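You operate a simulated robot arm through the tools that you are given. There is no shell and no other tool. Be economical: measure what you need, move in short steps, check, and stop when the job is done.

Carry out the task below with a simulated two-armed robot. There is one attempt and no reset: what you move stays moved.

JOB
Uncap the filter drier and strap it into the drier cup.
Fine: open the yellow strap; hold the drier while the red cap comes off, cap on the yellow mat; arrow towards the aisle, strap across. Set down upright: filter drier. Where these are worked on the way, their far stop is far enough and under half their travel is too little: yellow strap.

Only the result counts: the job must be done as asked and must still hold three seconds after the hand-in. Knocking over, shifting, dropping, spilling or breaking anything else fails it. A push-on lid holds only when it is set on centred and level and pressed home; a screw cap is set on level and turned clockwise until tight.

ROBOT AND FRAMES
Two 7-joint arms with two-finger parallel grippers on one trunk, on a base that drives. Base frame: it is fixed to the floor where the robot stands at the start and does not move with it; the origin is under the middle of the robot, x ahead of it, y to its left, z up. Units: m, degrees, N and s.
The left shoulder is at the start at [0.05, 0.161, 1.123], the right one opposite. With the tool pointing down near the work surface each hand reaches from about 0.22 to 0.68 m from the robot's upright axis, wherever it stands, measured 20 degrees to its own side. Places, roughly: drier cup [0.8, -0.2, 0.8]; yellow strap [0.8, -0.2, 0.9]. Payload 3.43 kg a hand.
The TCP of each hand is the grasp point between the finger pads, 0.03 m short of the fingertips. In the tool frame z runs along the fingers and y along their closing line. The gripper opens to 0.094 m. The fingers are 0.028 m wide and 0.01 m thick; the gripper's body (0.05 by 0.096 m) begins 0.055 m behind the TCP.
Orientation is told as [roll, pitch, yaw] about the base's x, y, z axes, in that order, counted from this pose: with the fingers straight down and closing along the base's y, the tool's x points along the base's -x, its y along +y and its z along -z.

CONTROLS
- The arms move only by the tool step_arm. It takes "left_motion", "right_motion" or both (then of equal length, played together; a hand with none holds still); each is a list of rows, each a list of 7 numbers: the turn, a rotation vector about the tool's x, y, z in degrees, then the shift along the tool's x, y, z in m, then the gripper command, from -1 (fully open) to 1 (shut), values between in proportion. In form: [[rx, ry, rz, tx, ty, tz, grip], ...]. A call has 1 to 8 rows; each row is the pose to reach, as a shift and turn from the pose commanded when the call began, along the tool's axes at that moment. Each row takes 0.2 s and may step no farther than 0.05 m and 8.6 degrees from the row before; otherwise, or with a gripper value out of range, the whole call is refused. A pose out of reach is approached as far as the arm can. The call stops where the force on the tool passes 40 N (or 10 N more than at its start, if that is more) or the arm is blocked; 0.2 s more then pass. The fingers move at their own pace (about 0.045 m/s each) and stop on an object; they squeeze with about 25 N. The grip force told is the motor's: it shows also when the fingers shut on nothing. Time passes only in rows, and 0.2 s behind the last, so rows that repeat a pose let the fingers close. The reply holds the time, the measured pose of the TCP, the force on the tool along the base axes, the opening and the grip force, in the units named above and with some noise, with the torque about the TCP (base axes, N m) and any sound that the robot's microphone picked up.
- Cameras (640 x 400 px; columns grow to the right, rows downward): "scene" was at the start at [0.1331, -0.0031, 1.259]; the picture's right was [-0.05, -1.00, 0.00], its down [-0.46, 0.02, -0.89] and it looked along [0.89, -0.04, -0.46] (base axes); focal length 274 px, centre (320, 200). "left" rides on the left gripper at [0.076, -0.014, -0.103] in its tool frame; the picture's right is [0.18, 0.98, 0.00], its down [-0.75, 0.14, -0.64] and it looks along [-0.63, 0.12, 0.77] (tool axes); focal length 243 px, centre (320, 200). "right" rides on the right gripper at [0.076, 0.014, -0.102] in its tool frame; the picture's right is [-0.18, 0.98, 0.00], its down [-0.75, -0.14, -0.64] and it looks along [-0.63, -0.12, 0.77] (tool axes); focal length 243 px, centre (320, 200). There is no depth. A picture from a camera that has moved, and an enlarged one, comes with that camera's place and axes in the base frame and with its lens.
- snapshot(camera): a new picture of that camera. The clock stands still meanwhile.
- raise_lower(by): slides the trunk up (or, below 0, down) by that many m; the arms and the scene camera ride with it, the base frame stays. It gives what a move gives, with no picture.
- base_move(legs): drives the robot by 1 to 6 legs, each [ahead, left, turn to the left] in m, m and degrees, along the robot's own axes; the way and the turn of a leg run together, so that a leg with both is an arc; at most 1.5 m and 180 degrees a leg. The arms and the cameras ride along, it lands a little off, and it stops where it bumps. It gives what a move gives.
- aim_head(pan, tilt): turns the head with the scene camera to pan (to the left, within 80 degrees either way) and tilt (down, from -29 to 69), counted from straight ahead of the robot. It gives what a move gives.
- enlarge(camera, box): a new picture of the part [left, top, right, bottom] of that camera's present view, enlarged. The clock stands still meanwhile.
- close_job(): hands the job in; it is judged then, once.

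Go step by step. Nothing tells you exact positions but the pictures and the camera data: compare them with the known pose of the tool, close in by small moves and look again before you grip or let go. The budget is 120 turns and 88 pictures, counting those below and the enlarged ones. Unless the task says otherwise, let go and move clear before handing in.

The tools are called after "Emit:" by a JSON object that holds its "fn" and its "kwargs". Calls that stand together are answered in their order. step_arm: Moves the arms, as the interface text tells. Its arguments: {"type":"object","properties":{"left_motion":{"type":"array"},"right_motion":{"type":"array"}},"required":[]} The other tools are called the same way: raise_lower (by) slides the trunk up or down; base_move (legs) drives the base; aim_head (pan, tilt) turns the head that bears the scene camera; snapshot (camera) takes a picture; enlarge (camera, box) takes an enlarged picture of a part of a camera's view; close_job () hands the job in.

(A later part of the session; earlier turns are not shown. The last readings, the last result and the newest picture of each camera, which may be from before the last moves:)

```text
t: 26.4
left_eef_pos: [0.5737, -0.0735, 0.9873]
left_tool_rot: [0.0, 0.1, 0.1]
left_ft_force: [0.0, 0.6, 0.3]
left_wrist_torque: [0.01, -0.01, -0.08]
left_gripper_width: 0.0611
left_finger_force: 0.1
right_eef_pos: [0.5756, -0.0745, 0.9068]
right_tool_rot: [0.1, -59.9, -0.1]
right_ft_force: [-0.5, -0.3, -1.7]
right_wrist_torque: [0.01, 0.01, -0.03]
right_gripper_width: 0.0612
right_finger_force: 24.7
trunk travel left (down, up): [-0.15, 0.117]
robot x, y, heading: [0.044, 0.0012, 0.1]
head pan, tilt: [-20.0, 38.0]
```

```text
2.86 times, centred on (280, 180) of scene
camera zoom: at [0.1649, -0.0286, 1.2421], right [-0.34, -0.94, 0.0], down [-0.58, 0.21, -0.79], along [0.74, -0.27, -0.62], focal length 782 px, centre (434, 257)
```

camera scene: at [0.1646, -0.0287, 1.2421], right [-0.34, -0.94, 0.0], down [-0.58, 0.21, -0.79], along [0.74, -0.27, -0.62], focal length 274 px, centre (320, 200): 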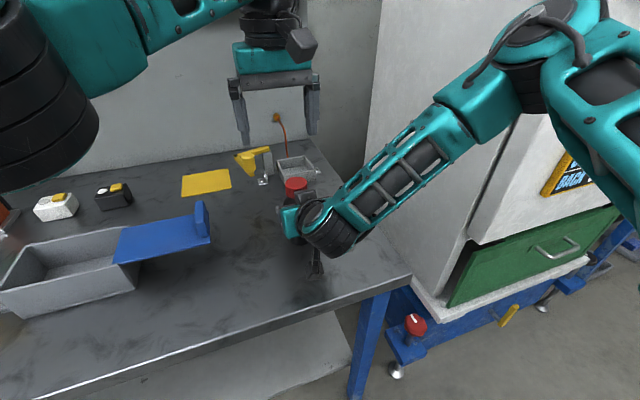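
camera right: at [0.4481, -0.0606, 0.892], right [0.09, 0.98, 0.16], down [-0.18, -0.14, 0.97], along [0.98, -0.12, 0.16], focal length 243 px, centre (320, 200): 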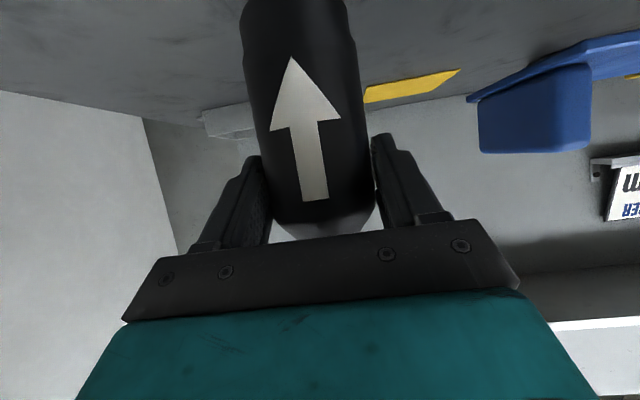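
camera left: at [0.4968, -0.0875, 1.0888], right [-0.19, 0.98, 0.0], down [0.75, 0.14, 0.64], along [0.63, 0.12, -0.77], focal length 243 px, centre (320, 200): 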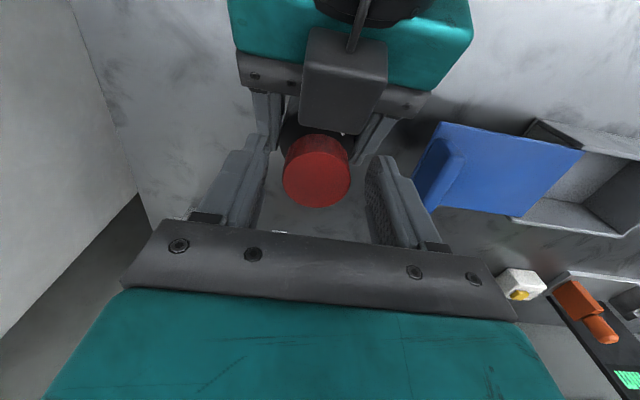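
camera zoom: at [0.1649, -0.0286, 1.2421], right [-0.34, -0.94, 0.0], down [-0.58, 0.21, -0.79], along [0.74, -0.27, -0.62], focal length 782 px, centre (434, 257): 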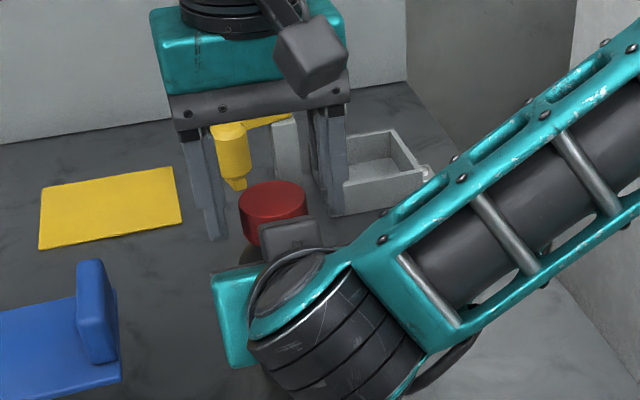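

The left fingers flank the cap. I'll nudge 2 mm and close on it.

Emit:
{"fn": "step_arm", "kwargs": {"left_motion": [[0, 0, 0, 0.002, -0.0015, 0, -0.2], [0, 0, 0, 0.002, -0.0015, 0, 0.1], [0, 0, 0, 0.002, -0.0015, 0, 0.5], [0, 0, 0, 0.002, -0.0015, 0, 0.5]]}}

Emit:
{"fn": "enlarge", "kwargs": {"camera": "left", "box": [200, 90, 440, 240]}}

```text
t: 27.4
left_eef_pos: [0.5709, -0.075, 0.9875]
left_tool_rot: [0.0, 0.1, 0.4]
left_ft_force: [-0.1, 5.5, -0.4]
left_wrist_torque: [0.04, 0.0, 0.05]
left_gripper_width: 0.0384
left_finger_force: 24.9
right_eef_pos: [0.575, -0.0752, 0.9066]
right_tool_rot: [0.1, -60.1, -0.1]
right_ft_force: [0.5, -5.4, -1.9]
right_wrist_torque: [0.4, 0.07, -0.05]
right_gripper_width: 0.0612
right_finger_force: 24.6
trunk travel left (down, up): [-0.15, 0.117]
robot x, y, heading: [0.0422, 0.0017, 0.0]
head pan, tilt: [-20.0, 38.0]
```

```text
2.67 times, centred on (320, 165) of left
camera zoom: at [0.4951, -0.0885, 1.0893], right [-0.19, 0.98, 0.0], down [0.75, 0.14, 0.64], along [0.63, 0.12, -0.77], focal length 647 px, centre (320, 293)
```

zoom: 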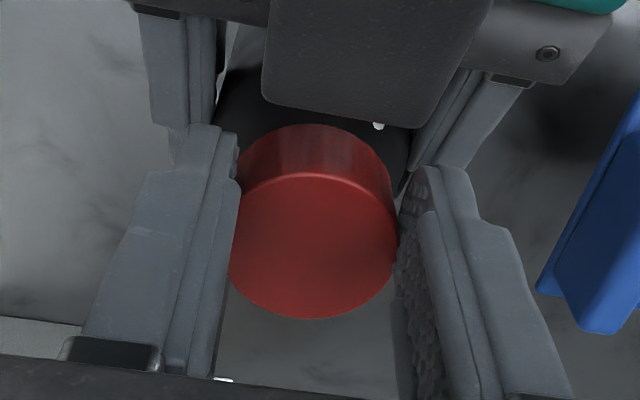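

The cap is gripped. I'll test with a gentle 4 mm pull straight up.

Emit:
{"fn": "step_arm", "kwargs": {"left_motion": [[0, 0, 0, 0, 0, -0.002, 0.6], [0, 0, 0, 0, 0, -0.004, 0.6]]}}

```text
t: 28.0
left_eef_pos: [0.5713, -0.0736, 0.9907]
left_tool_rot: [0.3, 0.3, 0.3]
left_ft_force: [3.0, 5.8, -14.3]
left_wrist_torque: [0.27, -0.03, 0.11]
left_gripper_width: 0.0381
left_finger_force: 24.7
right_eef_pos: [0.5761, -0.0749, 0.9085]
right_tool_rot: [0.2, -60.3, -0.1]
right_ft_force: [-3.7, -5.1, 11.7]
right_wrist_torque: [0.32, -0.18, -0.06]
right_gripper_width: 0.0611
right_finger_force: 24.8
trunk travel left (down, up): [-0.15, 0.117]
robot x, y, heading: [0.0403, -0.0036, -0.0]
head pan, tilt: [-20.0, 38.0]
```

It resists at 14 N, so it may be threaded. I'll go back to zero tension and twist counterclockwise (seen from above), watching the torque.

Emit:
{"fn": "step_arm", "kwargs": {"left_motion": [[0, 0, 0, 0, 0, 0.004, 0.7], [0, 0, -5, 0, 0, 0.004, 0.7], [0, 0, -10, 0, 0, 0.004, 0.7], [0, 0, -15, 0, 0, 0.0038, 0.7]]}}

Emit:
{"fn": "enlarge", "kwargs": {"camera": "left", "box": [200, 90, 440, 240]}}

Emit:
{"fn": "snapshot", "kwargs": {"camera": "right"}}

```text
t: 29.0
left_eef_pos: [0.5707, -0.0764, 0.9882]
left_tool_rot: [-0.2, 0.1, 15.0]
left_ft_force: [1.9, -5.1, -4.5]
left_wrist_torque: [-0.03, -0.02, -0.06]
left_gripper_width: 0.0384
left_finger_force: 25.2
right_eef_pos: [0.5742, -0.0723, 0.9061]
right_tool_rot: [0.2, -59.9, 0.2]
right_ft_force: [-1.8, 4.9, 2.9]
right_wrist_torque: [-0.42, -0.13, 0.05]
right_gripper_width: 0.0614
right_finger_force: 25.5
trunk travel left (down, up): [-0.15, 0.117]
robot x, y, heading: [0.0404, 0.0008, 0.2]
head pan, tilt: [-20.0, 38.0]
```

```text
2.67 times, centred on (320, 165) of left
camera zoom: at [0.5007, -0.1089, 1.0904], right [-0.43, 0.9, 0.0], down [0.69, 0.34, 0.64], along [0.58, 0.28, -0.77], focal length 647 px, centre (320, 293)
```

zoom: 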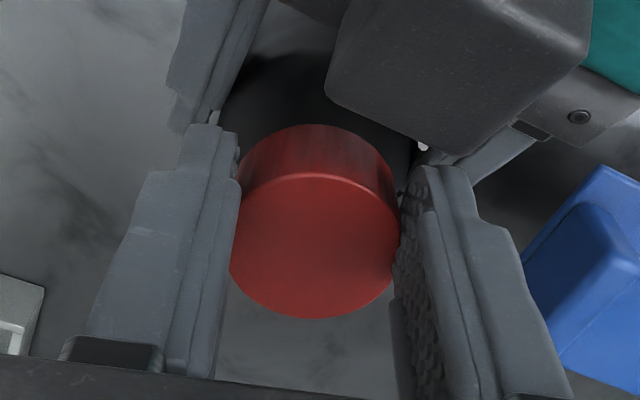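

```text
51 pictures are left
camera right: at [0.4472, -0.06, 0.8918], right [0.09, 0.98, 0.16], down [-0.18, -0.14, 0.97], along [0.98, -0.11, 0.16], focal length 243 px, centre (320, 200)
```

right: 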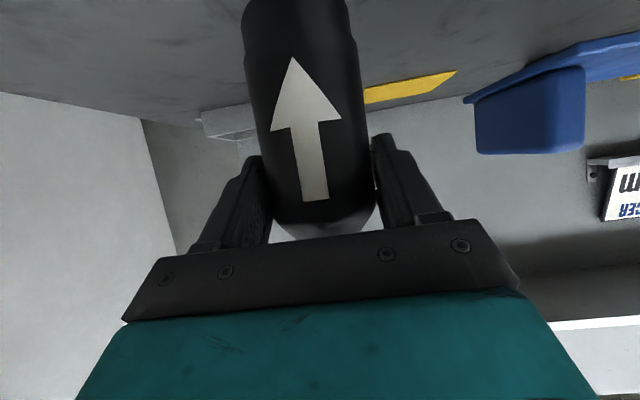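

It turned with little torque, so I can't yet tell whether the cap is threaded. I'll try a stronger pull.

Emit:
{"fn": "step_arm", "kwargs": {"left_motion": [[0, 0, 0, 0, 0, -0.003, 0.8], [0, 0, 0, 0, 0, -0.006, 0.8], [0, 0, 0, 0, 0, -0.009, 0.8]]}}

Emit:
{"fn": "enlarge", "kwargs": {"camera": "left", "box": [200, 90, 440, 240]}}

```text
t: 29.8
left_eef_pos: [0.5699, -0.0747, 0.9959]
left_tool_rot: [0.2, 0.3, 15.3]
left_ft_force: [4.3, -4.2, -25.8]
left_wrist_torque: [-0.39, 0.03, -0.06]
left_gripper_width: 0.0383
left_finger_force: 25.6
right_eef_pos: [0.5762, -0.0735, 0.9095]
right_tool_rot: [0.5, -60.5, -0.3]
right_ft_force: [-4.2, 4.9, 23.6]
right_wrist_torque: [-0.02, -0.22, 0.03]
right_gripper_width: 0.0618
right_finger_force: 24.8
trunk travel left (down, up): [-0.15, 0.117]
robot x, y, heading: [0.04, -0.0011, -0.1]
head pan, tilt: [-20.0, 38.0]
```

```text
2.67 times, centred on (320, 165) of left
camera zoom: at [0.5013, -0.1078, 1.0977], right [-0.44, 0.9, 0.0], down [0.69, 0.33, 0.64], along [0.57, 0.28, -0.77], focal length 647 px, centre (320, 293)
```

zoom: 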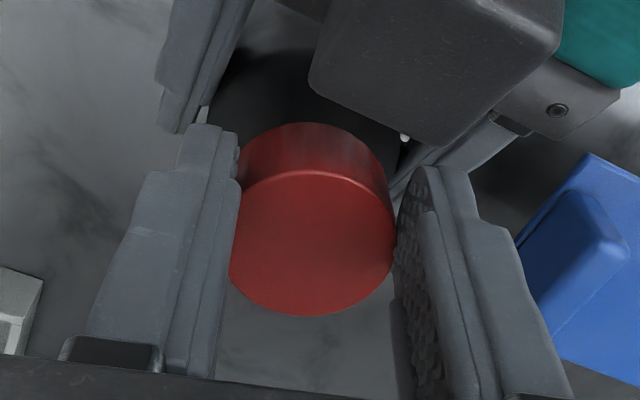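

Still 25 N at about 4 mm of relative lift, so something slid or the cap is coming. I'll check with the right camera.

Emit:
{"fn": "snapshot", "kwargs": {"camera": "right"}}

Emit:
{"fn": "enlarge", "kwargs": {"camera": "scene", "box": [230, 140, 330, 210]}}

```text
49 pictures are left
camera right: at [0.4498, -0.0603, 0.8939], right [0.09, 0.98, 0.16], down [-0.19, -0.14, 0.97], along [0.98, -0.12, 0.17], focal length 243 px, centre (320, 200)
```

right: 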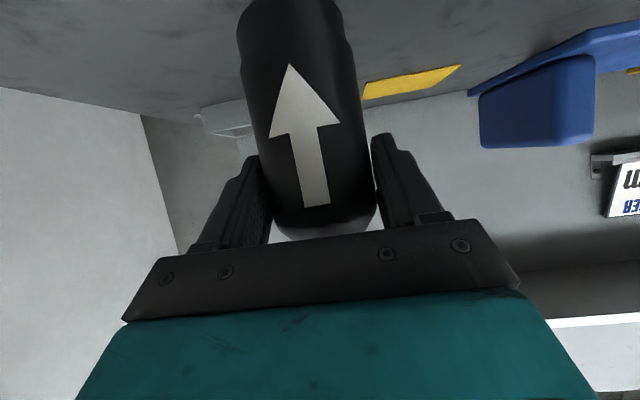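

```text
5.71 times, centred on (280, 175) of scene
camera zoom: at [0.1648, -0.0286, 1.2421], right [-0.34, -0.94, 0.0], down [-0.58, 0.21, -0.79], along [0.74, -0.27, -0.62], focal length 1564 px, centre (549, 343)
```

zoom: 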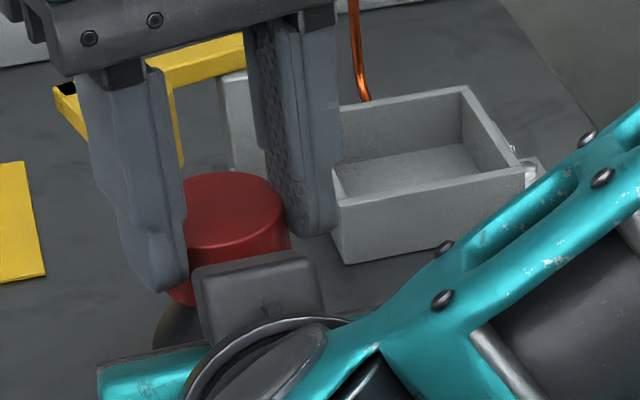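

The drier slid 3 mm up in the right grip while the cap stayed on, so it is threaded. I'll put the height back and unscrew it in strokes within ±30° to avoid the right hand's housing.

Emit:
{"fn": "step_arm", "kwargs": {"left_motion": [[0, 0, 0, 0, 0, 0.004, 0.8], [0, 0, 0, 0, 0, 0.008, 0.8], [0, 0, -7.5, 0, 0, 0.008, 0.8], [0, 0, -15, 0, 0, 0.008, 0.8], [0, 0, -15, 0, 0, 0.008, 0.8]]}}

Emit:
{"fn": "step_arm", "kwargs": {"left_motion": [[0, 0, 0, 0, 0, 0, 0.0], [0, 0, 8.5, 0, 0, 0, -0.02], [0, 0, 17, 0, 0, 0, -0.02], [0, 0, 25.5, 0, 0, 0, -0.02], [0, 0, 34, 0, 0, 0, -0.02], [0, 0, 42.5, 0, 0, 0, -0.02], [0, 0, 51, 0, 0, 0, -0.02], [0, 0, 58, 0, 0, 0, -0.02]]}}

Emit:
{"fn": "enlarge", "kwargs": {"camera": "left", "box": [200, 90, 440, 240]}}

```text
t: 31.0
left_eef_pos: [0.5717, -0.0767, 0.9893]
left_tool_rot: [-0.2, 0.2, 30.2]
left_ft_force: [-7.0, -10.4, 8.3]
left_wrist_torque: [-0.55, 0.2, -0.28]
left_gripper_width: 0.0388
left_finger_force: 24.7
right_eef_pos: [0.5731, -0.0743, 0.9049]
right_tool_rot: [0.0, -59.6, 0.2]
right_ft_force: [5.8, 10.6, -9.7]
right_wrist_torque: [-0.34, 0.3, 0.31]
right_gripper_width: 0.0613
right_finger_force: 25.3
trunk travel left (down, up): [-0.15, 0.117]
robot x, y, heading: [0.0454, 0.0027, -0.1]
head pan, tilt: [-20.0, 38.0]
```

```text
t: 32.8
left_eef_pos: [0.5719, -0.074, 0.9887]
left_tool_rot: [0.1, 0.1, -27.9]
left_ft_force: [2.2, 8.8, -0.5]
left_wrist_torque: [0.14, -0.02, 0.16]
left_gripper_width: 0.0528
left_finger_force: 4.5
right_eef_pos: [0.5761, -0.0747, 0.9069]
right_tool_rot: [0.0, -59.9, -0.1]
right_ft_force: [-0.9, -9.0, -1.1]
right_wrist_torque: [0.55, -0.08, -0.07]
right_gripper_width: 0.0613
right_finger_force: 24.9
trunk travel left (down, up): [-0.15, 0.117]
robot x, y, heading: [0.0396, 0.0012, 0.1]
head pan, tilt: [-20.0, 38.0]
```

```text
2.67 times, centred on (320, 165) of left
camera zoom: at [0.4975, -0.0504, 1.0906], right [0.3, 0.95, 0.0], down [0.73, -0.23, 0.64], along [0.61, -0.19, -0.77], focal length 647 px, centre (320, 293)
```

zoom: 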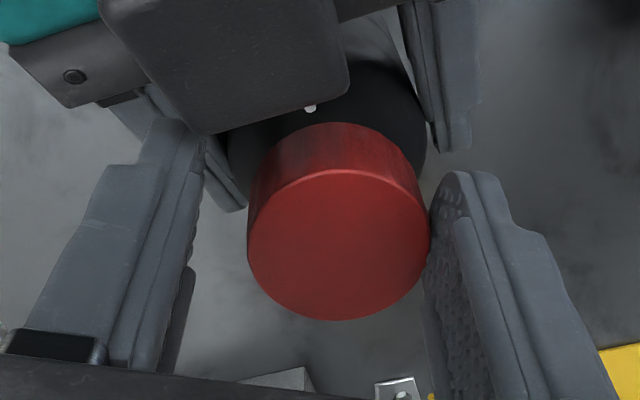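

The cap is about 4 mm off centre between the fingers. I'll shift, close and read the residual force.

Emit:
{"fn": "step_arm", "kwargs": {"left_motion": [[0, 0, 0, 0, 0.004, 0, 0.0], [0, 0, 0, 0, 0.004, 0, 0.8], [0, 0, 0, 0, 0.004, 0, 0.8]]}}

```text
t: 33.6
left_eef_pos: [0.5739, -0.0697, 0.9886]
left_tool_rot: [0.0, 0.1, -27.6]
left_ft_force: [8.0, 13.2, -0.4]
left_wrist_torque: [0.53, -0.19, 0.11]
left_gripper_width: 0.0391
left_finger_force: 24.8
right_eef_pos: [0.5745, -0.076, 0.905]
right_tool_rot: [0.1, -59.9, 0.0]
right_ft_force: [-7.6, -13.4, -1.7]
right_wrist_torque: [0.56, -0.39, -0.06]
right_gripper_width: 0.0612
right_finger_force: 24.8
trunk travel left (down, up): [-0.15, 0.117]
robot x, y, heading: [0.0399, -0.0027, 0.0]
head pan, tilt: [-20.0, 38.0]
```

Emit:
{"fn": "step_arm", "kwargs": {"left_motion": [[0, 0, 0, 0, 0.003, 0, 0.8], [0, 0, 0, 0, 0.003, 0, 0.8]]}}

Emit:
{"fn": "enlarge", "kwargs": {"camera": "left", "box": [200, 90, 440, 240]}}

Emit:
{"fn": "snapshot", "kwargs": {"camera": "right"}}

```text
t: 34.2
left_eef_pos: [0.5748, -0.0702, 0.9886]
left_tool_rot: [-0.2, 0.1, -27.8]
left_ft_force: [5.9, 9.1, 0.9]
left_wrist_torque: [0.2, -0.11, 0.09]
left_gripper_width: 0.0386
left_finger_force: 24.6
right_eef_pos: [0.5754, -0.0732, 0.9057]
right_tool_rot: [0.1, -59.9, 0.0]
right_ft_force: [-6.1, -8.9, -3.5]
right_wrist_torque: [0.54, -0.34, -0.02]
right_gripper_width: 0.0613
right_finger_force: 25.2
trunk travel left (down, up): [-0.15, 0.117]
robot x, y, heading: [0.0417, 0.001, 0.3]
head pan, tilt: [-20.0, 38.0]
```

```text
2.67 times, centred on (320, 165) of left
camera zoom: at [0.5002, -0.0454, 1.0911], right [0.3, 0.96, 0.0], down [0.73, -0.23, 0.64], along [0.61, -0.19, -0.77], focal length 647 px, centre (320, 293)
```

zoom: 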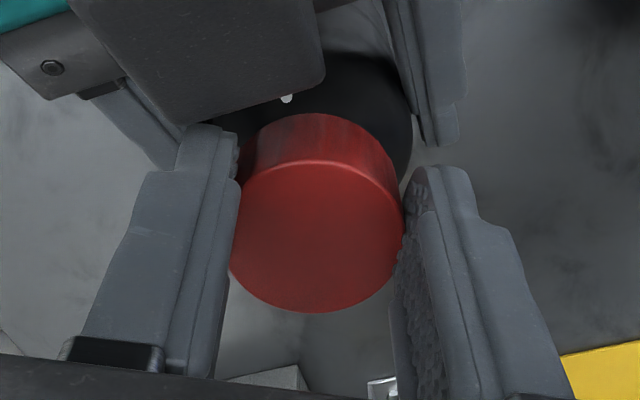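

```text
45 pictures are left
camera right: at [0.4479, -0.0607, 0.8918], right [0.09, 0.98, 0.16], down [-0.18, -0.14, 0.97], along [0.98, -0.12, 0.16], focal length 243 px, centre (320, 200)
```

right: 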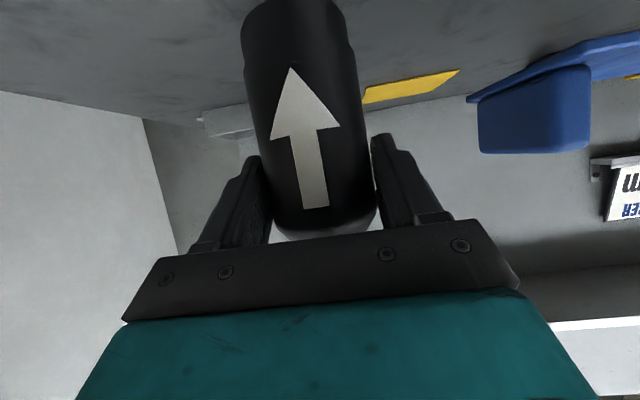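

Grip is fine (cap and drier sit ~3 mm higher in the right hand). I'll turn one stroke counterclockwise.

Emit:
{"fn": "step_arm", "kwargs": {"left_motion": [[0, 0, -8.3, 0, 0.002, 0, 0.9], [0, 0, -16.6, 0, 0.002, 0, 0.9], [0, 0, -24.9, 0, 0.002, 0, 0.9], [0, 0, -33.2, 0, 0.002, 0, 0.9], [0, 0, -41.5, 0, 0.002, 0, 0.9], [0, 0, -49.8, 0, 0.002, 0, 0.9], [0, 0, -58, 0, 0.002, 0, 0.9]]}}

Emit:
{"fn": "snapshot", "kwargs": {"camera": "right"}}

```text
t: 35.8
left_eef_pos: [0.5742, -0.0715, 0.9898]
left_tool_rot: [-0.4, 0.1, 29.9]
left_ft_force: [2.9, -21.1, -0.1]
left_wrist_torque: [-1.03, -0.17, -0.16]
left_gripper_width: 0.0383
left_finger_force: 24.8
right_eef_pos: [0.5744, -0.0703, 0.9062]
right_tool_rot: [0.4, -59.9, 0.4]
right_ft_force: [-3.6, 21.5, -0.5]
right_wrist_torque: [-0.7, -0.08, 0.2]
right_gripper_width: 0.0606
right_finger_force: 24.4
trunk travel left (down, up): [-0.15, 0.117]
robot x, y, heading: [0.0442, -0.0017, -0.0]
head pan, tilt: [-20.0, 38.0]
```

```text
44 pictures are left
camera right: at [0.4462, -0.0586, 0.8928], right [0.08, 0.98, 0.16], down [-0.18, -0.15, 0.97], along [0.98, -0.11, 0.16], focal length 243 px, centre (320, 200)
```

right: 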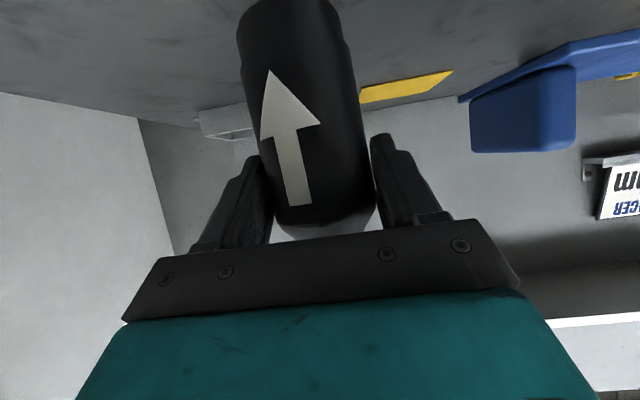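

The drier turned about 20° in the right grip because the cap sits off the tool's turning axis (21 N sideways). I'll relax the sideways force first.

Emit:
{"fn": "step_arm", "kwargs": {"left_motion": [[0, 0, 0, 0.0015, -0.0025, 0, 0.9], [0, 0, 0, 0.0025, -0.0045, 0, 0.9], [0, 0, 0, 0.0025, -0.0045, 0, 0.9]]}}

Emit:
{"fn": "snapshot", "kwargs": {"camera": "left"}}

```text
t: 36.6
left_eef_pos: [0.5766, -0.073, 0.9886]
left_tool_rot: [-0.2, 0.1, 30.2]
left_ft_force: [2.8, -19.9, -1.0]
left_wrist_torque: [-0.9, -0.23, -0.13]
left_gripper_width: 0.0379
left_finger_force: 25.2
right_eef_pos: [0.5757, -0.073, 0.9061]
right_tool_rot: [0.1, -59.8, 0.2]
right_ft_force: [-3.2, 19.5, -0.3]
right_wrist_torque: [-0.72, -0.03, 0.18]
right_gripper_width: 0.0609
right_finger_force: 25.0
trunk travel left (down, up): [-0.15, 0.117]
robot x, y, heading: [0.0413, -0.0, 0.1]
head pan, tilt: [-20.0, 38.0]
```

```text
43 pictures are left
camera left: at [0.5167, -0.1224, 1.0907], right [-0.65, 0.76, 0.0], down [0.58, 0.5, 0.64], along [0.49, 0.42, -0.77], focal length 243 px, centre (320, 200)
```

left: 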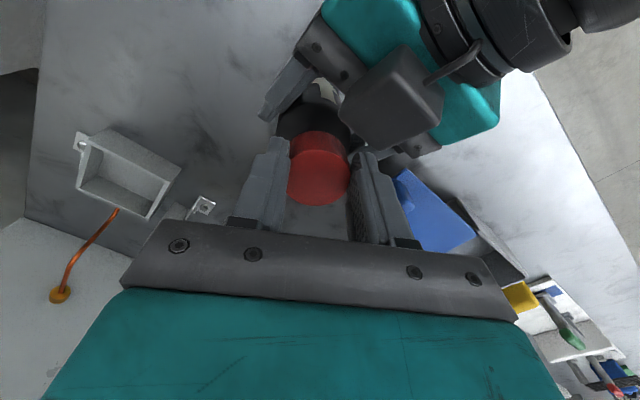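

The force hardly changed, so strain is locked between the two grips. I'll open the left hand to relax it and look at the cap.

Emit:
{"fn": "step_arm", "kwargs": {"left_motion": [[0, 0, 0, 0, 0, 0, 0.0], [0, 0, 0, 0, 0, 0, -0.1], [0, 0, 0, 0, 0, 0, -0.1]]}}

Emit:
{"fn": "enlarge", "kwargs": {"camera": "left", "box": [200, 90, 440, 240]}}

Emit:
{"fn": "snapshot", "kwargs": {"camera": "right"}}

```text
t: 37.4
left_eef_pos: [0.5755, -0.0708, 0.9886]
left_tool_rot: [0.3, 0.1, 30.3]
left_ft_force: [1.1, -0.3, 0.9]
left_wrist_torque: [-0.01, -0.03, 0.06]
left_gripper_width: 0.0522
left_finger_force: 0.7
right_eef_pos: [0.5757, -0.0757, 0.9065]
right_tool_rot: [-0.1, -59.9, -0.2]
right_ft_force: [-1.2, 0.6, 0.8]
right_wrist_torque: [-0.04, -0.06, 0.01]
right_gripper_width: 0.0608
right_finger_force: 25.0
trunk travel left (down, up): [-0.15, 0.117]
robot x, y, heading: [0.0386, -0.0013, -0.0]
head pan, tilt: [-20.0, 38.0]
```

```text
2.67 times, centred on (320, 165) of left
camera zoom: at [0.5173, -0.1211, 1.0906], right [-0.66, 0.76, 0.0], down [0.58, 0.5, 0.64], along [0.48, 0.42, -0.77], focal length 647 px, centre (320, 293)
```

zoom: 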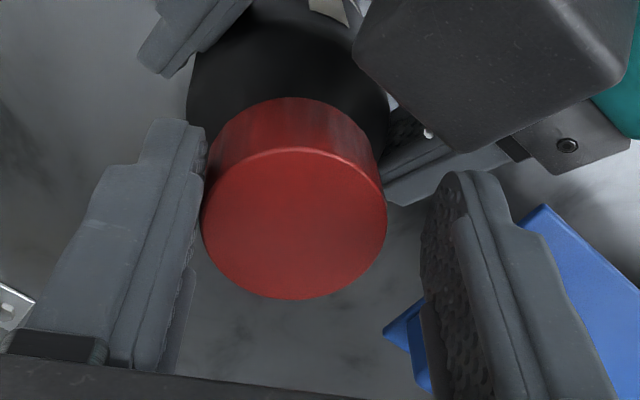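

```text
41 pictures are left
camera right: at [0.4484, -0.0615, 0.8916], right [0.09, 0.98, 0.16], down [-0.18, -0.14, 0.97], along [0.98, -0.12, 0.16], focal length 243 px, centre (320, 200)
```

right: 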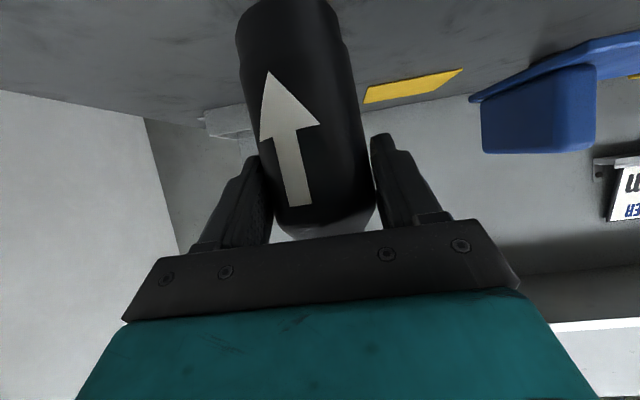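

The natural cap centre is (0.577, -0.0755). I'll re-centre on it and rotate back clockwise with the fingers open.

Emit:
{"fn": "step_arm", "kwargs": {"left_motion": [[0, 0, 0, 0.0011, -0.0049, 0, -0.1], [0, 0, 8.4, 0.0011, -0.0049, 0, -0.1], [0, 0, 16.8, 0.0011, -0.0049, 0, -0.1], [0, 0, 25.2, 0.0011, -0.0049, 0, -0.1], [0, 0, 33.6, 0.0011, -0.0049, 0, -0.1], [0, 0, 42, 0.0011, -0.0049, 0, -0.1], [0, 0, 50.4, 0.0011, -0.0049, 0, -0.1], [0, 0, 58, 0.0011, -0.0049, 0, -0.1]]}}

Emit:
{"fn": "enlarge", "kwargs": {"camera": "left", "box": [200, 90, 440, 240]}}

```text
t: 39.2
left_eef_pos: [0.5778, -0.0774, 0.9886]
left_tool_rot: [0.0, 0.1, -27.9]
left_ft_force: [0.2, 4.4, 0.9]
left_wrist_torque: [0.11, 0.0, 0.13]
left_gripper_width: 0.0543
left_finger_force: 2.5
right_eef_pos: [0.5757, -0.0755, 0.9075]
right_tool_rot: [0.1, -59.9, -0.1]
right_ft_force: [-0.4, -5.3, 0.6]
right_wrist_torque: [0.34, 0.04, -0.07]
right_gripper_width: 0.0609
right_finger_force: 24.8
trunk travel left (down, up): [-0.15, 0.117]
robot x, y, heading: [0.0402, -0.0, 0.0]
head pan, tilt: [-20.0, 38.0]
```

```text
2.67 times, centred on (320, 165) of left
camera zoom: at [0.5035, -0.0527, 1.0909], right [0.3, 0.95, 0.0], down [0.73, -0.23, 0.64], along [0.61, -0.19, -0.77], focal length 647 px, centre (320, 293)
```

zoom: 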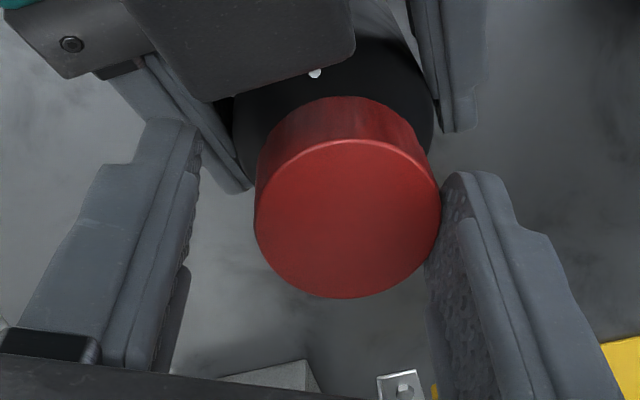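

Crossing the two finger mid-lines puts the cap at about (0.583, -0.0745). I'll centre on that, close and check the force.

Emit:
{"fn": "step_arm", "kwargs": {"left_motion": [[0, 0, 0, -0.0035, 0.0052, 0, -0.1], [0, 0, 0, -0.0035, 0.0052, 0, 0.3], [0, 0, 0, -0.0035, 0.0052, 0, 0.9], [0, 0, 0, -0.0035, 0.0052, 0, 0.9]]}}

```text
t: 40.2
left_eef_pos: [0.5828, -0.0737, 0.9892]
left_tool_rot: [0.1, 0.1, -27.6]
left_ft_force: [9.8, 10.2, -2.1]
left_wrist_torque: [0.37, -0.36, -0.02]
left_gripper_width: 0.0398
left_finger_force: 25.1
right_eef_pos: [0.5749, -0.074, 0.9061]
right_tool_rot: [-0.1, -60.0, 0.0]
right_ft_force: [-11.2, -9.4, 0.2]
right_wrist_torque: [0.49, -0.51, -0.08]
right_gripper_width: 0.0607
right_finger_force: 25.8
trunk travel left (down, up): [-0.15, 0.117]
robot x, y, heading: [0.0473, 0.0002, -0.1]
head pan, tilt: [-20.0, 38.0]
```

Emit:
{"fn": "step_arm", "kwargs": {"left_motion": [[0, 0, 0, 0, 0.003, 0, 0.9], [0, 0, 0, 0, 0.006, 0, 0.9], [0, 0, 0, 0, 0.006, 0, 0.9]]}}

```text
t: 41.0
left_eef_pos: [0.5844, -0.0705, 0.9896]
left_tool_rot: [-0.3, 0.1, -28.1]
left_ft_force: [3.3, -3.3, -0.2]
left_wrist_torque: [-0.13, -0.11, -0.02]
left_gripper_width: 0.0397
left_finger_force: 25.0
right_eef_pos: [0.5745, -0.0729, 0.9067]
right_tool_rot: [0.3, -60.0, 0.0]
right_ft_force: [-3.3, 4.1, -1.8]
right_wrist_torque: [-0.19, -0.1, 0.08]
right_gripper_width: 0.0607
right_finger_force: 24.9
trunk travel left (down, up): [-0.15, 0.117]
robot x, y, heading: [0.0408, -0.0021, 0.1]
head pan, tilt: [-20.0, 38.0]
```

Force is near zero now, and this point agrees with both mid-lines (0.584, -0.0707). I'll turn the stroke about it.

Emit:
{"fn": "step_arm", "kwargs": {"left_motion": [[0, 0, -8.3, 0, 0, 0, 0.9], [0, 0, -16.6, 0, 0, 0, 0.9], [0, 0, -24.9, 0, 0, 0, 0.9], [0, 0, -33.2, 0, 0, 0, 0.9], [0, 0, -41.5, 0, 0, 0, 0.9], [0, 0, -49.8, 0, 0, 0, 0.9], [0, 0, -58, 0, 0, 0, 0.9]]}}

Emit:
{"fn": "snapshot", "kwargs": {"camera": "right"}}

```text
t: 42.6
left_eef_pos: [0.5846, -0.0705, 0.9884]
left_tool_rot: [-0.1, 0.4, 30.2]
left_ft_force: [-9.2, -14.7, 6.5]
left_wrist_torque: [-0.8, 0.44, -0.01]
left_gripper_width: 0.0399
left_finger_force: 24.8
right_eef_pos: [0.5743, -0.0739, 0.9063]
right_tool_rot: [0.1, -59.9, 0.1]
right_ft_force: [10.2, 16.7, -6.3]
right_wrist_torque: [-0.54, 0.37, 0.09]
right_gripper_width: 0.0609
right_finger_force: 24.9
trunk travel left (down, up): [-0.15, 0.117]
robot x, y, heading: [0.0447, -0.001, -0.2]
head pan, tilt: [-20.0, 38.0]
```

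```text
39 pictures are left
camera right: at [0.4479, -0.0606, 0.8918], right [0.09, 0.98, 0.16], down [-0.18, -0.14, 0.97], along [0.98, -0.12, 0.16], focal length 243 px, centre (320, 200)
```

right: 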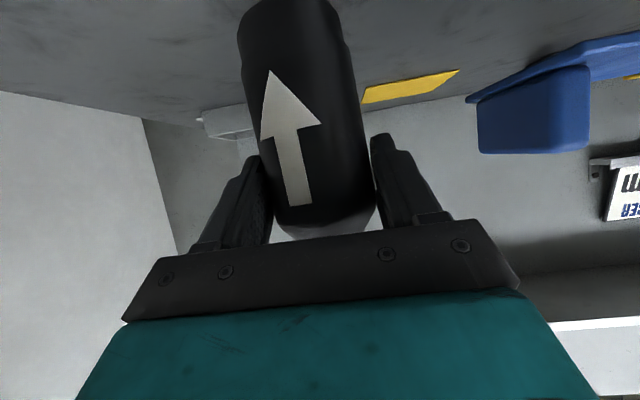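

The drier held still this time and the cap pushes upward on the hand, so it is unscrewing. I'll repeat the strokes, following it up.

Emit:
{"fn": "step_arm", "kwargs": {"left_motion": [[0, 0, 0, 0, 0, 0, -0.1], [0, 0, 8.4, 0, 0, -0.001, -0.1], [0, 0, 16.8, 0, 0, -0.001, -0.1], [0, 0, 25.2, 0, 0, -0.001, -0.1], [0, 0, 33.6, 0, 0, -0.001, -0.1], [0, 0, 42, 0, 0, -0.001, -0.1], [0, 0, 50.4, 0, 0, -0.001, -0.1], [0, 0, 58, 0, 0, -0.001, -0.1]]}}

Emit:
{"fn": "step_arm", "kwargs": {"left_motion": [[0, 0, 0, 0, 0, 0, 0.9], [0, 0, 0, 0, 0, 0, 0.9], [0, 0, -8.5, 0, 0, 0, 0.9], [0, 0, -17, 0, 0, 0, 0.9], [0, 0, -25.5, 0, 0, -0.0005, 0.9], [0, 0, -34, 0, 0, -0.0005, 0.9], [0, 0, -42.5, 0, 0, -0.0005, 0.9], [0, 0, -51, 0, 0, -0.0005, 0.9]]}}

Emit:
{"fn": "enlarge", "kwargs": {"camera": "left", "box": [200, 90, 440, 240]}}

Emit:
{"fn": "snapshot", "kwargs": {"camera": "right"}}

```text
t: 44.4
left_eef_pos: [0.5858, -0.0693, 0.9888]
left_tool_rot: [0.0, 0.1, -28.0]
left_ft_force: [0.3, 0.0, -0.8]
left_wrist_torque: [-0.01, 0.01, -0.04]
left_gripper_width: 0.052
left_finger_force: 0.0
right_eef_pos: [0.5749, -0.0752, 0.906]
right_tool_rot: [0.1, -59.9, 0.0]
right_ft_force: [0.4, 0.7, -0.2]
right_wrist_torque: [0.0, -0.01, 0.0]
right_gripper_width: 0.0606
right_finger_force: 24.8
trunk travel left (down, up): [-0.15, 0.117]
robot x, y, heading: [0.0385, -0.0007, 0.0]
head pan, tilt: [-20.0, 38.0]
```

```text
t: 46.2
left_eef_pos: [0.5834, -0.0709, 0.9895]
left_tool_rot: [0.0, 0.5, 23.2]
left_ft_force: [-11.9, -14.2, 1.3]
left_wrist_torque: [-0.63, 0.47, 0.02]
left_gripper_width: 0.0386
left_finger_force: 25.2
right_eef_pos: [0.5754, -0.0752, 0.9061]
right_tool_rot: [0.1, -60.0, 0.0]
right_ft_force: [11.2, 14.1, -1.5]
right_wrist_torque: [-0.5, 0.57, 0.13]
right_gripper_width: 0.0609
right_finger_force: 24.8
trunk travel left (down, up): [-0.15, 0.117]
robot x, y, heading: [0.0424, 0.0012, -0.0]
head pan, tilt: [-20.0, 38.0]
```

```text
2.67 times, centred on (320, 165) of left
camera zoom: at [0.52, -0.1119, 1.0925], right [-0.56, 0.83, 0.0], down [0.64, 0.43, 0.64], along [0.53, 0.35, -0.77], focal length 647 px, centre (320, 293)
```

zoom: 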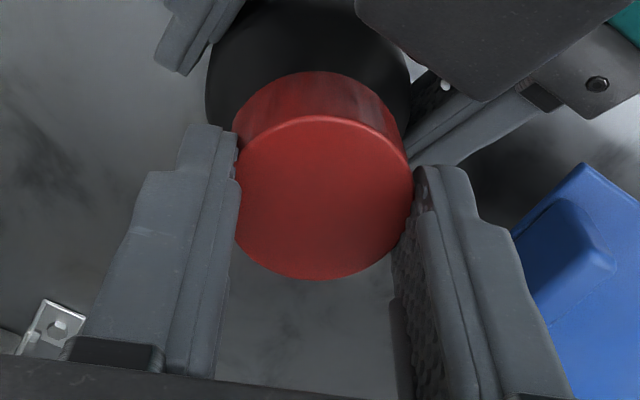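

```text
37 pictures are left
camera right: at [0.4482, -0.0607, 0.892], right [0.09, 0.98, 0.16], down [-0.18, -0.14, 0.97], along [0.98, -0.12, 0.16], focal length 243 px, centre (320, 200)
```

right: 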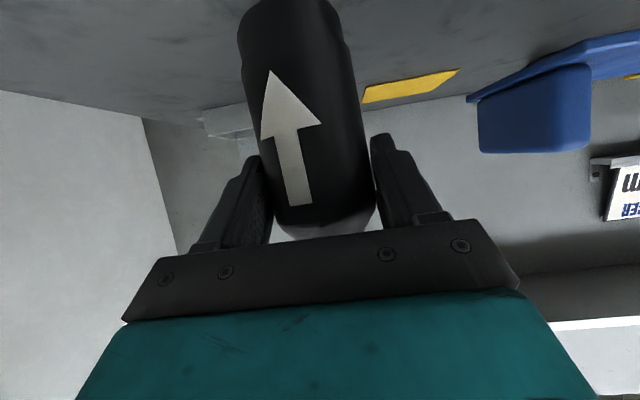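

The cap image shows it 9 mm off the tool centre along the pads, so the grip was at the pad edge. I'll open, re-centre in the tool frame, rotate back and check by picture.

Emit:
{"fn": "step_arm", "kwargs": {"left_motion": [[0, 0, 0, 0, 0, 0, -0.1], [0, 0, 0, 0.009, 0.0008, 0, -0.15], [0, 0, 8.5, 0.009, 0.0008, 0, -0.15], [0, 0, 17, 0.009, 0.0008, 0, -0.15], [0, 0, 25.5, 0.009, 0.0008, 0, -0.15], [0, 0, 34, 0.009, 0.0008, 0, -0.15], [0, 0, 42.5, 0.009, 0.0008, 0, -0.15], [0, 0, 51, 0.009, 0.0008, 0, -0.15]]}}

Emit:
{"fn": "enlarge", "kwargs": {"camera": "left", "box": [200, 90, 440, 240]}}

```text
t: 48.0
left_eef_pos: [0.5765, -0.0721, 0.9893]
left_tool_rot: [0.0, 0.0, -28.1]
left_ft_force: [-0.8, -0.1, -0.5]
left_wrist_torque: [0.01, -0.03, -0.02]
left_gripper_width: 0.0539
left_finger_force: 0.0
right_eef_pos: [0.5756, -0.0742, 0.906]
right_tool_rot: [0.1, -59.9, 0.0]
right_ft_force: [1.0, -0.7, 0.1]
right_wrist_torque: [-0.02, 0.01, 0.0]
right_gripper_width: 0.0608
right_finger_force: 25.0
trunk travel left (down, up): [-0.15, 0.117]
robot x, y, heading: [0.0438, -0.0003, -0.0]
head pan, tilt: [-20.0, 38.0]
```

```text
2.67 times, centred on (320, 165) of left
camera zoom: at [0.5027, -0.0479, 1.0923], right [0.3, 0.95, 0.0], down [0.73, -0.23, 0.64], along [0.61, -0.19, -0.77], focal length 647 px, centre (320, 293)
```

zoom: 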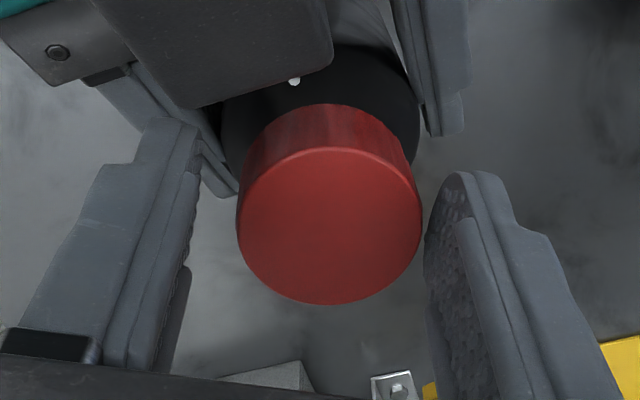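

Nearly centred now. A small shift, close, then turn.

Emit:
{"fn": "step_arm", "kwargs": {"left_motion": [[0, 0, 0, 0.001, 0.0025, 0, 0.2], [0, 0, 0, 0.001, 0.0025, 0, 0.9], [0, 0, -8.5, 0.001, 0.0025, 0, 0.9], [0, 0, -17, 0.001, 0.0025, 0, 0.9], [0, 0, -25.5, 0.001, 0.0025, 0, 0.9], [0, 0, -34, 0.001, 0.0025, -0.0005, 0.9], [0, 0, -42.5, 0.001, 0.0025, -0.0005, 0.9], [0, 0, -51, 0.001, 0.0025, -0.0005, 0.9]]}}

Emit:
{"fn": "step_arm", "kwargs": {"left_motion": [[0, 0, -7, 0, 0, -0.0005, 0.9], [0, 0, -7, 0, 0, -0.002, 0.9], [0, 0, -7, 0, 0, -0.003, 0.9]]}}

Emit:
{"fn": "enlarge", "kwargs": {"camera": "left", "box": [200, 90, 440, 240]}}

Emit:
{"fn": "snapshot", "kwargs": {"camera": "right"}}

```text
t: 49.8
left_eef_pos: [0.5774, -0.0684, 0.9904]
left_tool_rot: [0.1, 0.1, 23.3]
left_ft_force: [-0.4, 0.3, -0.4]
left_wrist_torque: [0.03, -0.02, 0.04]
left_gripper_width: 0.0395
left_finger_force: 25.2
right_eef_pos: [0.5767, -0.0756, 0.9074]
right_tool_rot: [0.2, -60.0, 0.0]
right_ft_force: [0.8, -0.1, 0.8]
right_wrist_torque: [0.01, 0.03, -0.02]
right_gripper_width: 0.0606
right_finger_force: 24.6
trunk travel left (down, up): [-0.15, 0.117]
robot x, y, heading: [0.0417, -0.0006, 0.2]
head pan, tilt: [-20.0, 38.0]
```

```text
t: 50.6
left_eef_pos: [0.5774, -0.0692, 0.9954]
left_tool_rot: [0.0, 0.1, 30.2]
left_ft_force: [-0.1, 0.7, -0.6]
left_wrist_torque: [-0.02, -0.02, 0.0]
left_gripper_width: 0.04
left_finger_force: 25.1
right_eef_pos: [0.575, -0.074, 0.9076]
right_tool_rot: [0.1, -59.9, -0.1]
right_ft_force: [-0.3, 0.0, -0.7]
right_wrist_torque: [-0.03, 0.0, 0.0]
right_gripper_width: 0.0607
right_finger_force: 25.0
trunk travel left (down, up): [-0.15, 0.117]
robot x, y, heading: [0.0401, -0.0008, 0.0]
head pan, tilt: [-20.0, 38.0]
```

```text
2.67 times, centred on (320, 165) of left
camera zoom: at [0.5183, -0.1186, 1.0961], right [-0.65, 0.76, 0.0], down [0.58, 0.5, 0.64], along [0.48, 0.42, -0.77], focal length 647 px, centre (320, 293)
```

zoom: 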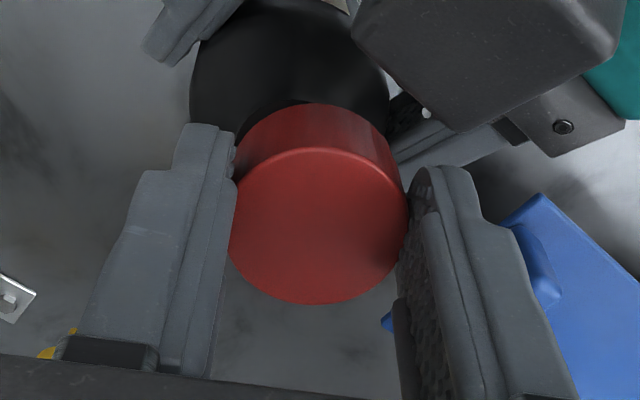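

```text
34 pictures are left
camera right: at [0.4481, -0.0608, 0.8919], right [0.09, 0.98, 0.16], down [-0.18, -0.14, 0.97], along [0.98, -0.12, 0.16], focal length 243 px, centre (320, 200)
```

right: 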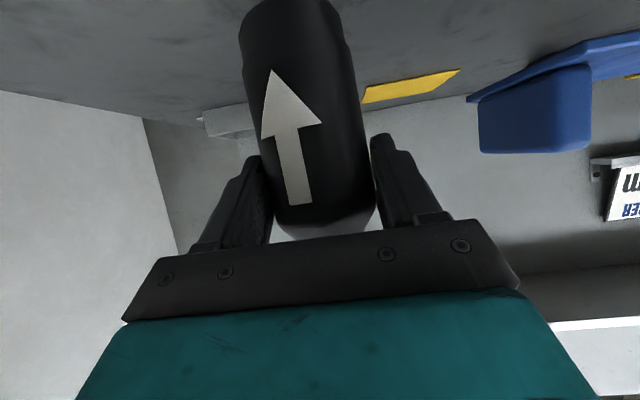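

No forces at all: the cap is free. I'll lift it straight off.

Emit:
{"fn": "step_arm", "kwargs": {"left_motion": [[0, 0, 0, 0, 0, -0.02, 0.9], [0, 0, 0, 0, 0, -0.05, 0.9], [0, 0, 0, 0, 0, -0.09, 0.9], [0, 0, 0, 0, 0, -0.12, 0.9]]}}

Emit:
{"fn": "snapshot", "kwargs": {"camera": "left"}}

```text
t: 51.6
left_eef_pos: [0.5764, -0.0694, 1.1135]
left_tool_rot: [0.1, 0.0, 30.1]
left_ft_force: [0.2, -0.5, -0.1]
left_wrist_torque: [0.0, 0.01, 0.01]
left_gripper_width: 0.0399
left_finger_force: 24.8
right_eef_pos: [0.5748, -0.0751, 0.9055]
right_tool_rot: [0.2, -60.0, 0.0]
right_ft_force: [0.5, 0.0, 1.3]
right_wrist_torque: [0.02, 0.07, -0.01]
right_gripper_width: 0.0607
right_finger_force: 25.1
trunk travel left (down, up): [-0.15, 0.117]
robot x, y, heading: [0.0439, -0.0001, -0.3]
head pan, tilt: [-20.0, 38.0]
```

```text
33 pictures are left
camera left: at [0.5181, -0.1195, 1.2163], right [-0.65, 0.76, 0.0], down [0.58, 0.5, 0.64], along [0.48, 0.42, -0.77], focal length 243 px, centre (320, 200)
```

left: 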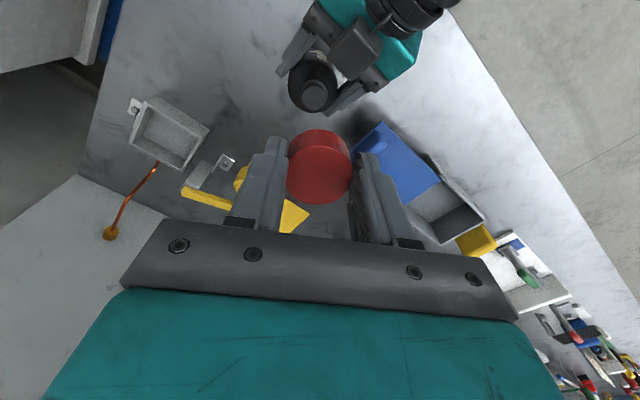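

The cap is off. I'll swing the hands apart: the drier goes up and to the right, the cap to the left. Then I'll look at how the drier sits.

Emit:
{"fn": "step_arm", "kwargs": {"right_motion": [[0, 0, 0, -0.013, 0, -0.0075, 0.6], [0, 0, 0, -0.026, -0.03, -0.015, 0.6], [0, 0, 0, -0.039, -0.07, -0.0225, 0.6], [0, 0, 0, -0.052, -0.115, -0.03, 0.6], [0, 0, 0, -0.052, -0.115, -0.03, 0.6]], "left_motion": [[0, 0, 7.5, -0.015, 0.026, 0, 0.9], [0, 0, 15, -0.03, 0.052, 0, 0.9], [0, 0, 22.5, -0.045, 0.078, 0, 0.9], [0, 0, 30, -0.06, 0.104, 0, 0.9], [0, 0, 30, -0.06, 0.104, 0, 0.9]]}}

Emit:
{"fn": "snapshot", "kwargs": {"camera": "scene"}}

```text
t: 52.8
left_eef_pos: [0.5773, 0.052, 1.1135]
left_tool_rot: [0.0, 0.2, 0.1]
left_ft_force: [0.2, -0.3, 0.2]
left_wrist_torque: [0.0, 0.0, 0.0]
left_gripper_width: 0.0398
left_finger_force: 24.4
right_eef_pos: [0.5763, -0.1902, 0.9672]
right_tool_rot: [0.1, -60.0, 0.1]
right_ft_force: [0.0, -0.1, -1.8]
right_wrist_torque: [-0.04, 0.02, -0.05]
right_gripper_width: 0.0603
right_finger_force: 25.0
trunk travel left (down, up): [-0.15, 0.117]
robot x, y, heading: [0.0428, -0.0006, -0.1]
head pan, tilt: [-20.0, 38.0]
```

```text
32 pictures are left
camera scene: at [0.165, -0.0285, 1.2421], right [-0.34, -0.94, 0.0], down [-0.58, 0.21, -0.79], along [0.74, -0.27, -0.62], focal length 274 px, centre (320, 200)
```

scene: 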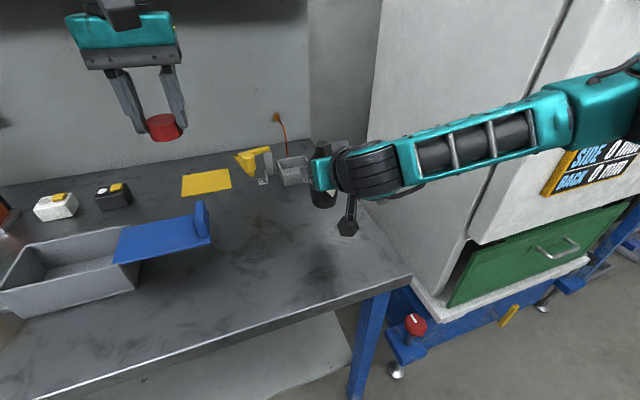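

Both are clear. I'll drive forward to the working position.

Emit:
{"fn": "base_move", "kwargs": {"legs": [[0.124, 0, 0]]}}

Emit:
{"fn": "step_arm", "kwargs": {"left_motion": [[0, 0, 0, -0.03, 0, 0.02, 0.9], [0, 0, 0, -0.06, 0, 0.04, 0.9], [0, 0, 0, -0.09, 0, 0.06, 0.9], [0, 0, 0, -0.12, 0, 0.08, 0.9], [0, 0, 0, -0.142, 0, 0.1, 0.9], [0, 0, 0, -0.142, 0, 0.12, 0.9], [0, 0, 0, -0.142, 0, 0.12, 0.9]]}}

Emit:
{"fn": "snapshot", "kwargs": {"camera": "left"}}

Emit:
{"fn": "snapshot", "kwargs": {"camera": "scene"}}

```text
t: 54.0
left_eef_pos: [0.7012, 0.0497, 1.1134]
left_tool_rot: [0.0, 0.2, 0.1]
left_ft_force: [-0.4, -0.2, -0.2]
left_wrist_torque: [0.01, 0.01, 0.02]
left_gripper_width: 0.0398
left_finger_force: 24.5
right_eef_pos: [0.6998, -0.1912, 0.9666]
right_tool_rot: [0.2, -59.9, -0.1]
right_ft_force: [-0.2, 0.5, -1.8]
right_wrist_torque: [0.02, -0.03, -0.04]
right_gripper_width: 0.0608
right_finger_force: 25.4
trunk travel left (down, up): [-0.15, 0.117]
robot x, y, heading: [0.1627, -0.0023, 0.1]
head pan, tilt: [-20.0, 38.0]
```

```text
t: 55.6
left_eef_pos: [0.7916, 0.0696, 0.9932]
left_tool_rot: [0.0, 0.1, 0.0]
left_ft_force: [0.4, -0.2, -0.8]
left_wrist_torque: [-0.01, -0.02, -0.04]
left_gripper_width: 0.04
left_finger_force: 24.5
left hand out of reach, approached as far as the arm can: row 3, 4, 5, 6, 7
right_eef_pos: [0.6999, -0.191, 0.9661]
right_tool_rot: [0.1, -59.9, -0.1]
right_ft_force: [-0.2, 0.2, -1.9]
right_wrist_torque: [-0.02, 0.02, 0.0]
right_gripper_width: 0.0607
right_finger_force: 24.8
trunk travel left (down, up): [-0.15, 0.117]
robot x, y, heading: [0.1647, 0.0038, -0.1]
head pan, tilt: [-20.0, 38.0]
```

```text
31 pictures are left
camera left: at [0.7144, 0.0559, 1.0953], right [-0.19, 0.98, 0.0], down [0.75, 0.14, 0.64], along [0.63, 0.12, -0.77], focal length 243 px, centre (320, 200)
```

left: 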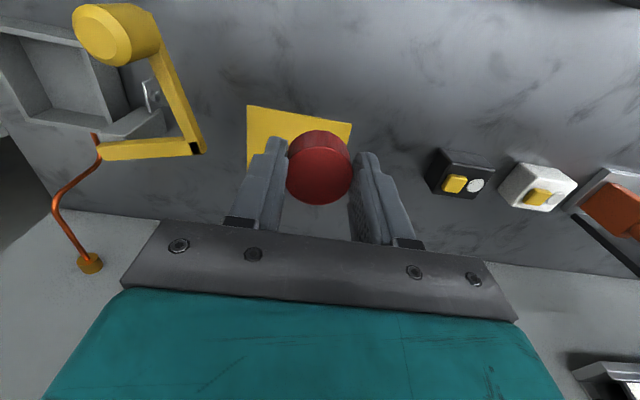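

```text
30 pictures are left
camera scene: at [0.2884, -0.0287, 1.2421], right [-0.34, -0.94, 0.0], down [-0.58, 0.21, -0.79], along [0.74, -0.27, -0.62], focal length 274 px, centre (320, 200)
```

scene: 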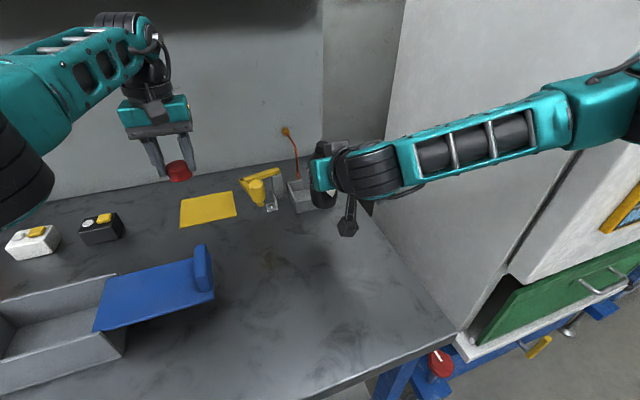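

The left hand reaches only x≈0.79 when vertical, and the mat spans x 0.82–0.917, y -0.007–0.115. Tilting the hand forward 30° should gain reach.

Emit:
{"fn": "step_arm", "kwargs": {"left_motion": [[0, -7.5, 0, 0, -0.005, 0, 0.9], [0, -15, 0, -0.01, -0.01, 0, 0.9], [0, -22.5, 0, -0.02, -0.015, 0, 0.9], [0, -30, 0, -0.03, -0.015, 0, 0.9], [0, -30, 0, -0.045, -0.015, 0, 0.9], [0, -30, 0, -0.056, -0.015, 0.02, 0.9], [0, -30, 0, -0.056, -0.015, 0.05, 0.9], [0, -30, 0, -0.056, -0.015, 0.07, 0.9]]}}

Emit:
{"fn": "snapshot", "kwargs": {"camera": "left"}}

Emit:
{"fn": "enlarge", "kwargs": {"camera": "scene", "box": [130, 110, 290, 250]}}

```text
t: 57.4
left_eef_pos: [0.8235, 0.0358, 0.94]
left_tool_rot: [2.0, -11.7, -4.8]
left_ft_force: [0.1, 1.2, -0.7]
left_wrist_torque: [-0.05, 0.07, -0.04]
left_gripper_width: 0.0398
left_finger_force: 25.0
left hand out of reach, approached as far as the arm can: row 1, 2, 3, 4, 5, 6, 7, 8
right_eef_pos: [0.7006, -0.1912, 0.9658]
right_tool_rot: [0.0, -59.8, -0.1]
right_ft_force: [0.7, -0.3, -2.7]
right_wrist_torque: [-0.01, 0.02, 0.0]
right_gripper_width: 0.0605
right_finger_force: 24.5
trunk travel left (down, up): [-0.15, 0.117]
robot x, y, heading: [0.165, 0.0016, -0.1]
head pan, tilt: [-20.0, 38.0]
```

```text
29 pictures are left
camera left: at [0.7265, 0.0271, 1.0244], right [-0.1, 0.99, 0.0], down [0.61, 0.07, 0.79], along [0.78, 0.08, -0.62], focal length 243 px, centre (320, 200)
```

left: 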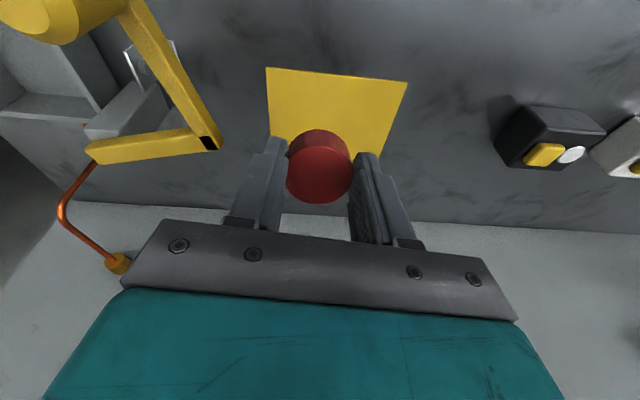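

```text
2.86 times, centred on (210, 180) of scene
camera zoom: at [0.29, -0.0292, 1.2417], right [-0.34, -0.94, 0.0], down [-0.58, 0.21, -0.79], along [0.74, -0.27, -0.62], focal length 782 px, centre (634, 257)
```

zoom: 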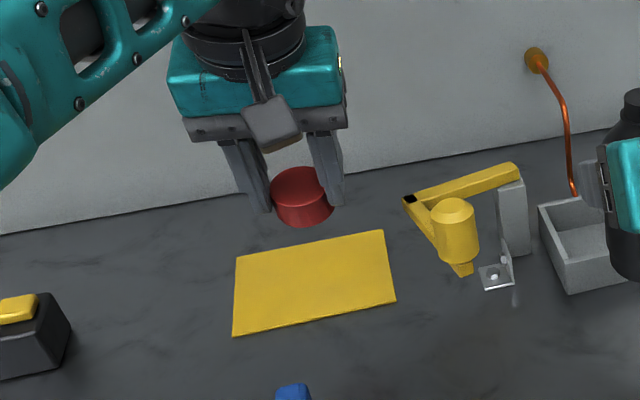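

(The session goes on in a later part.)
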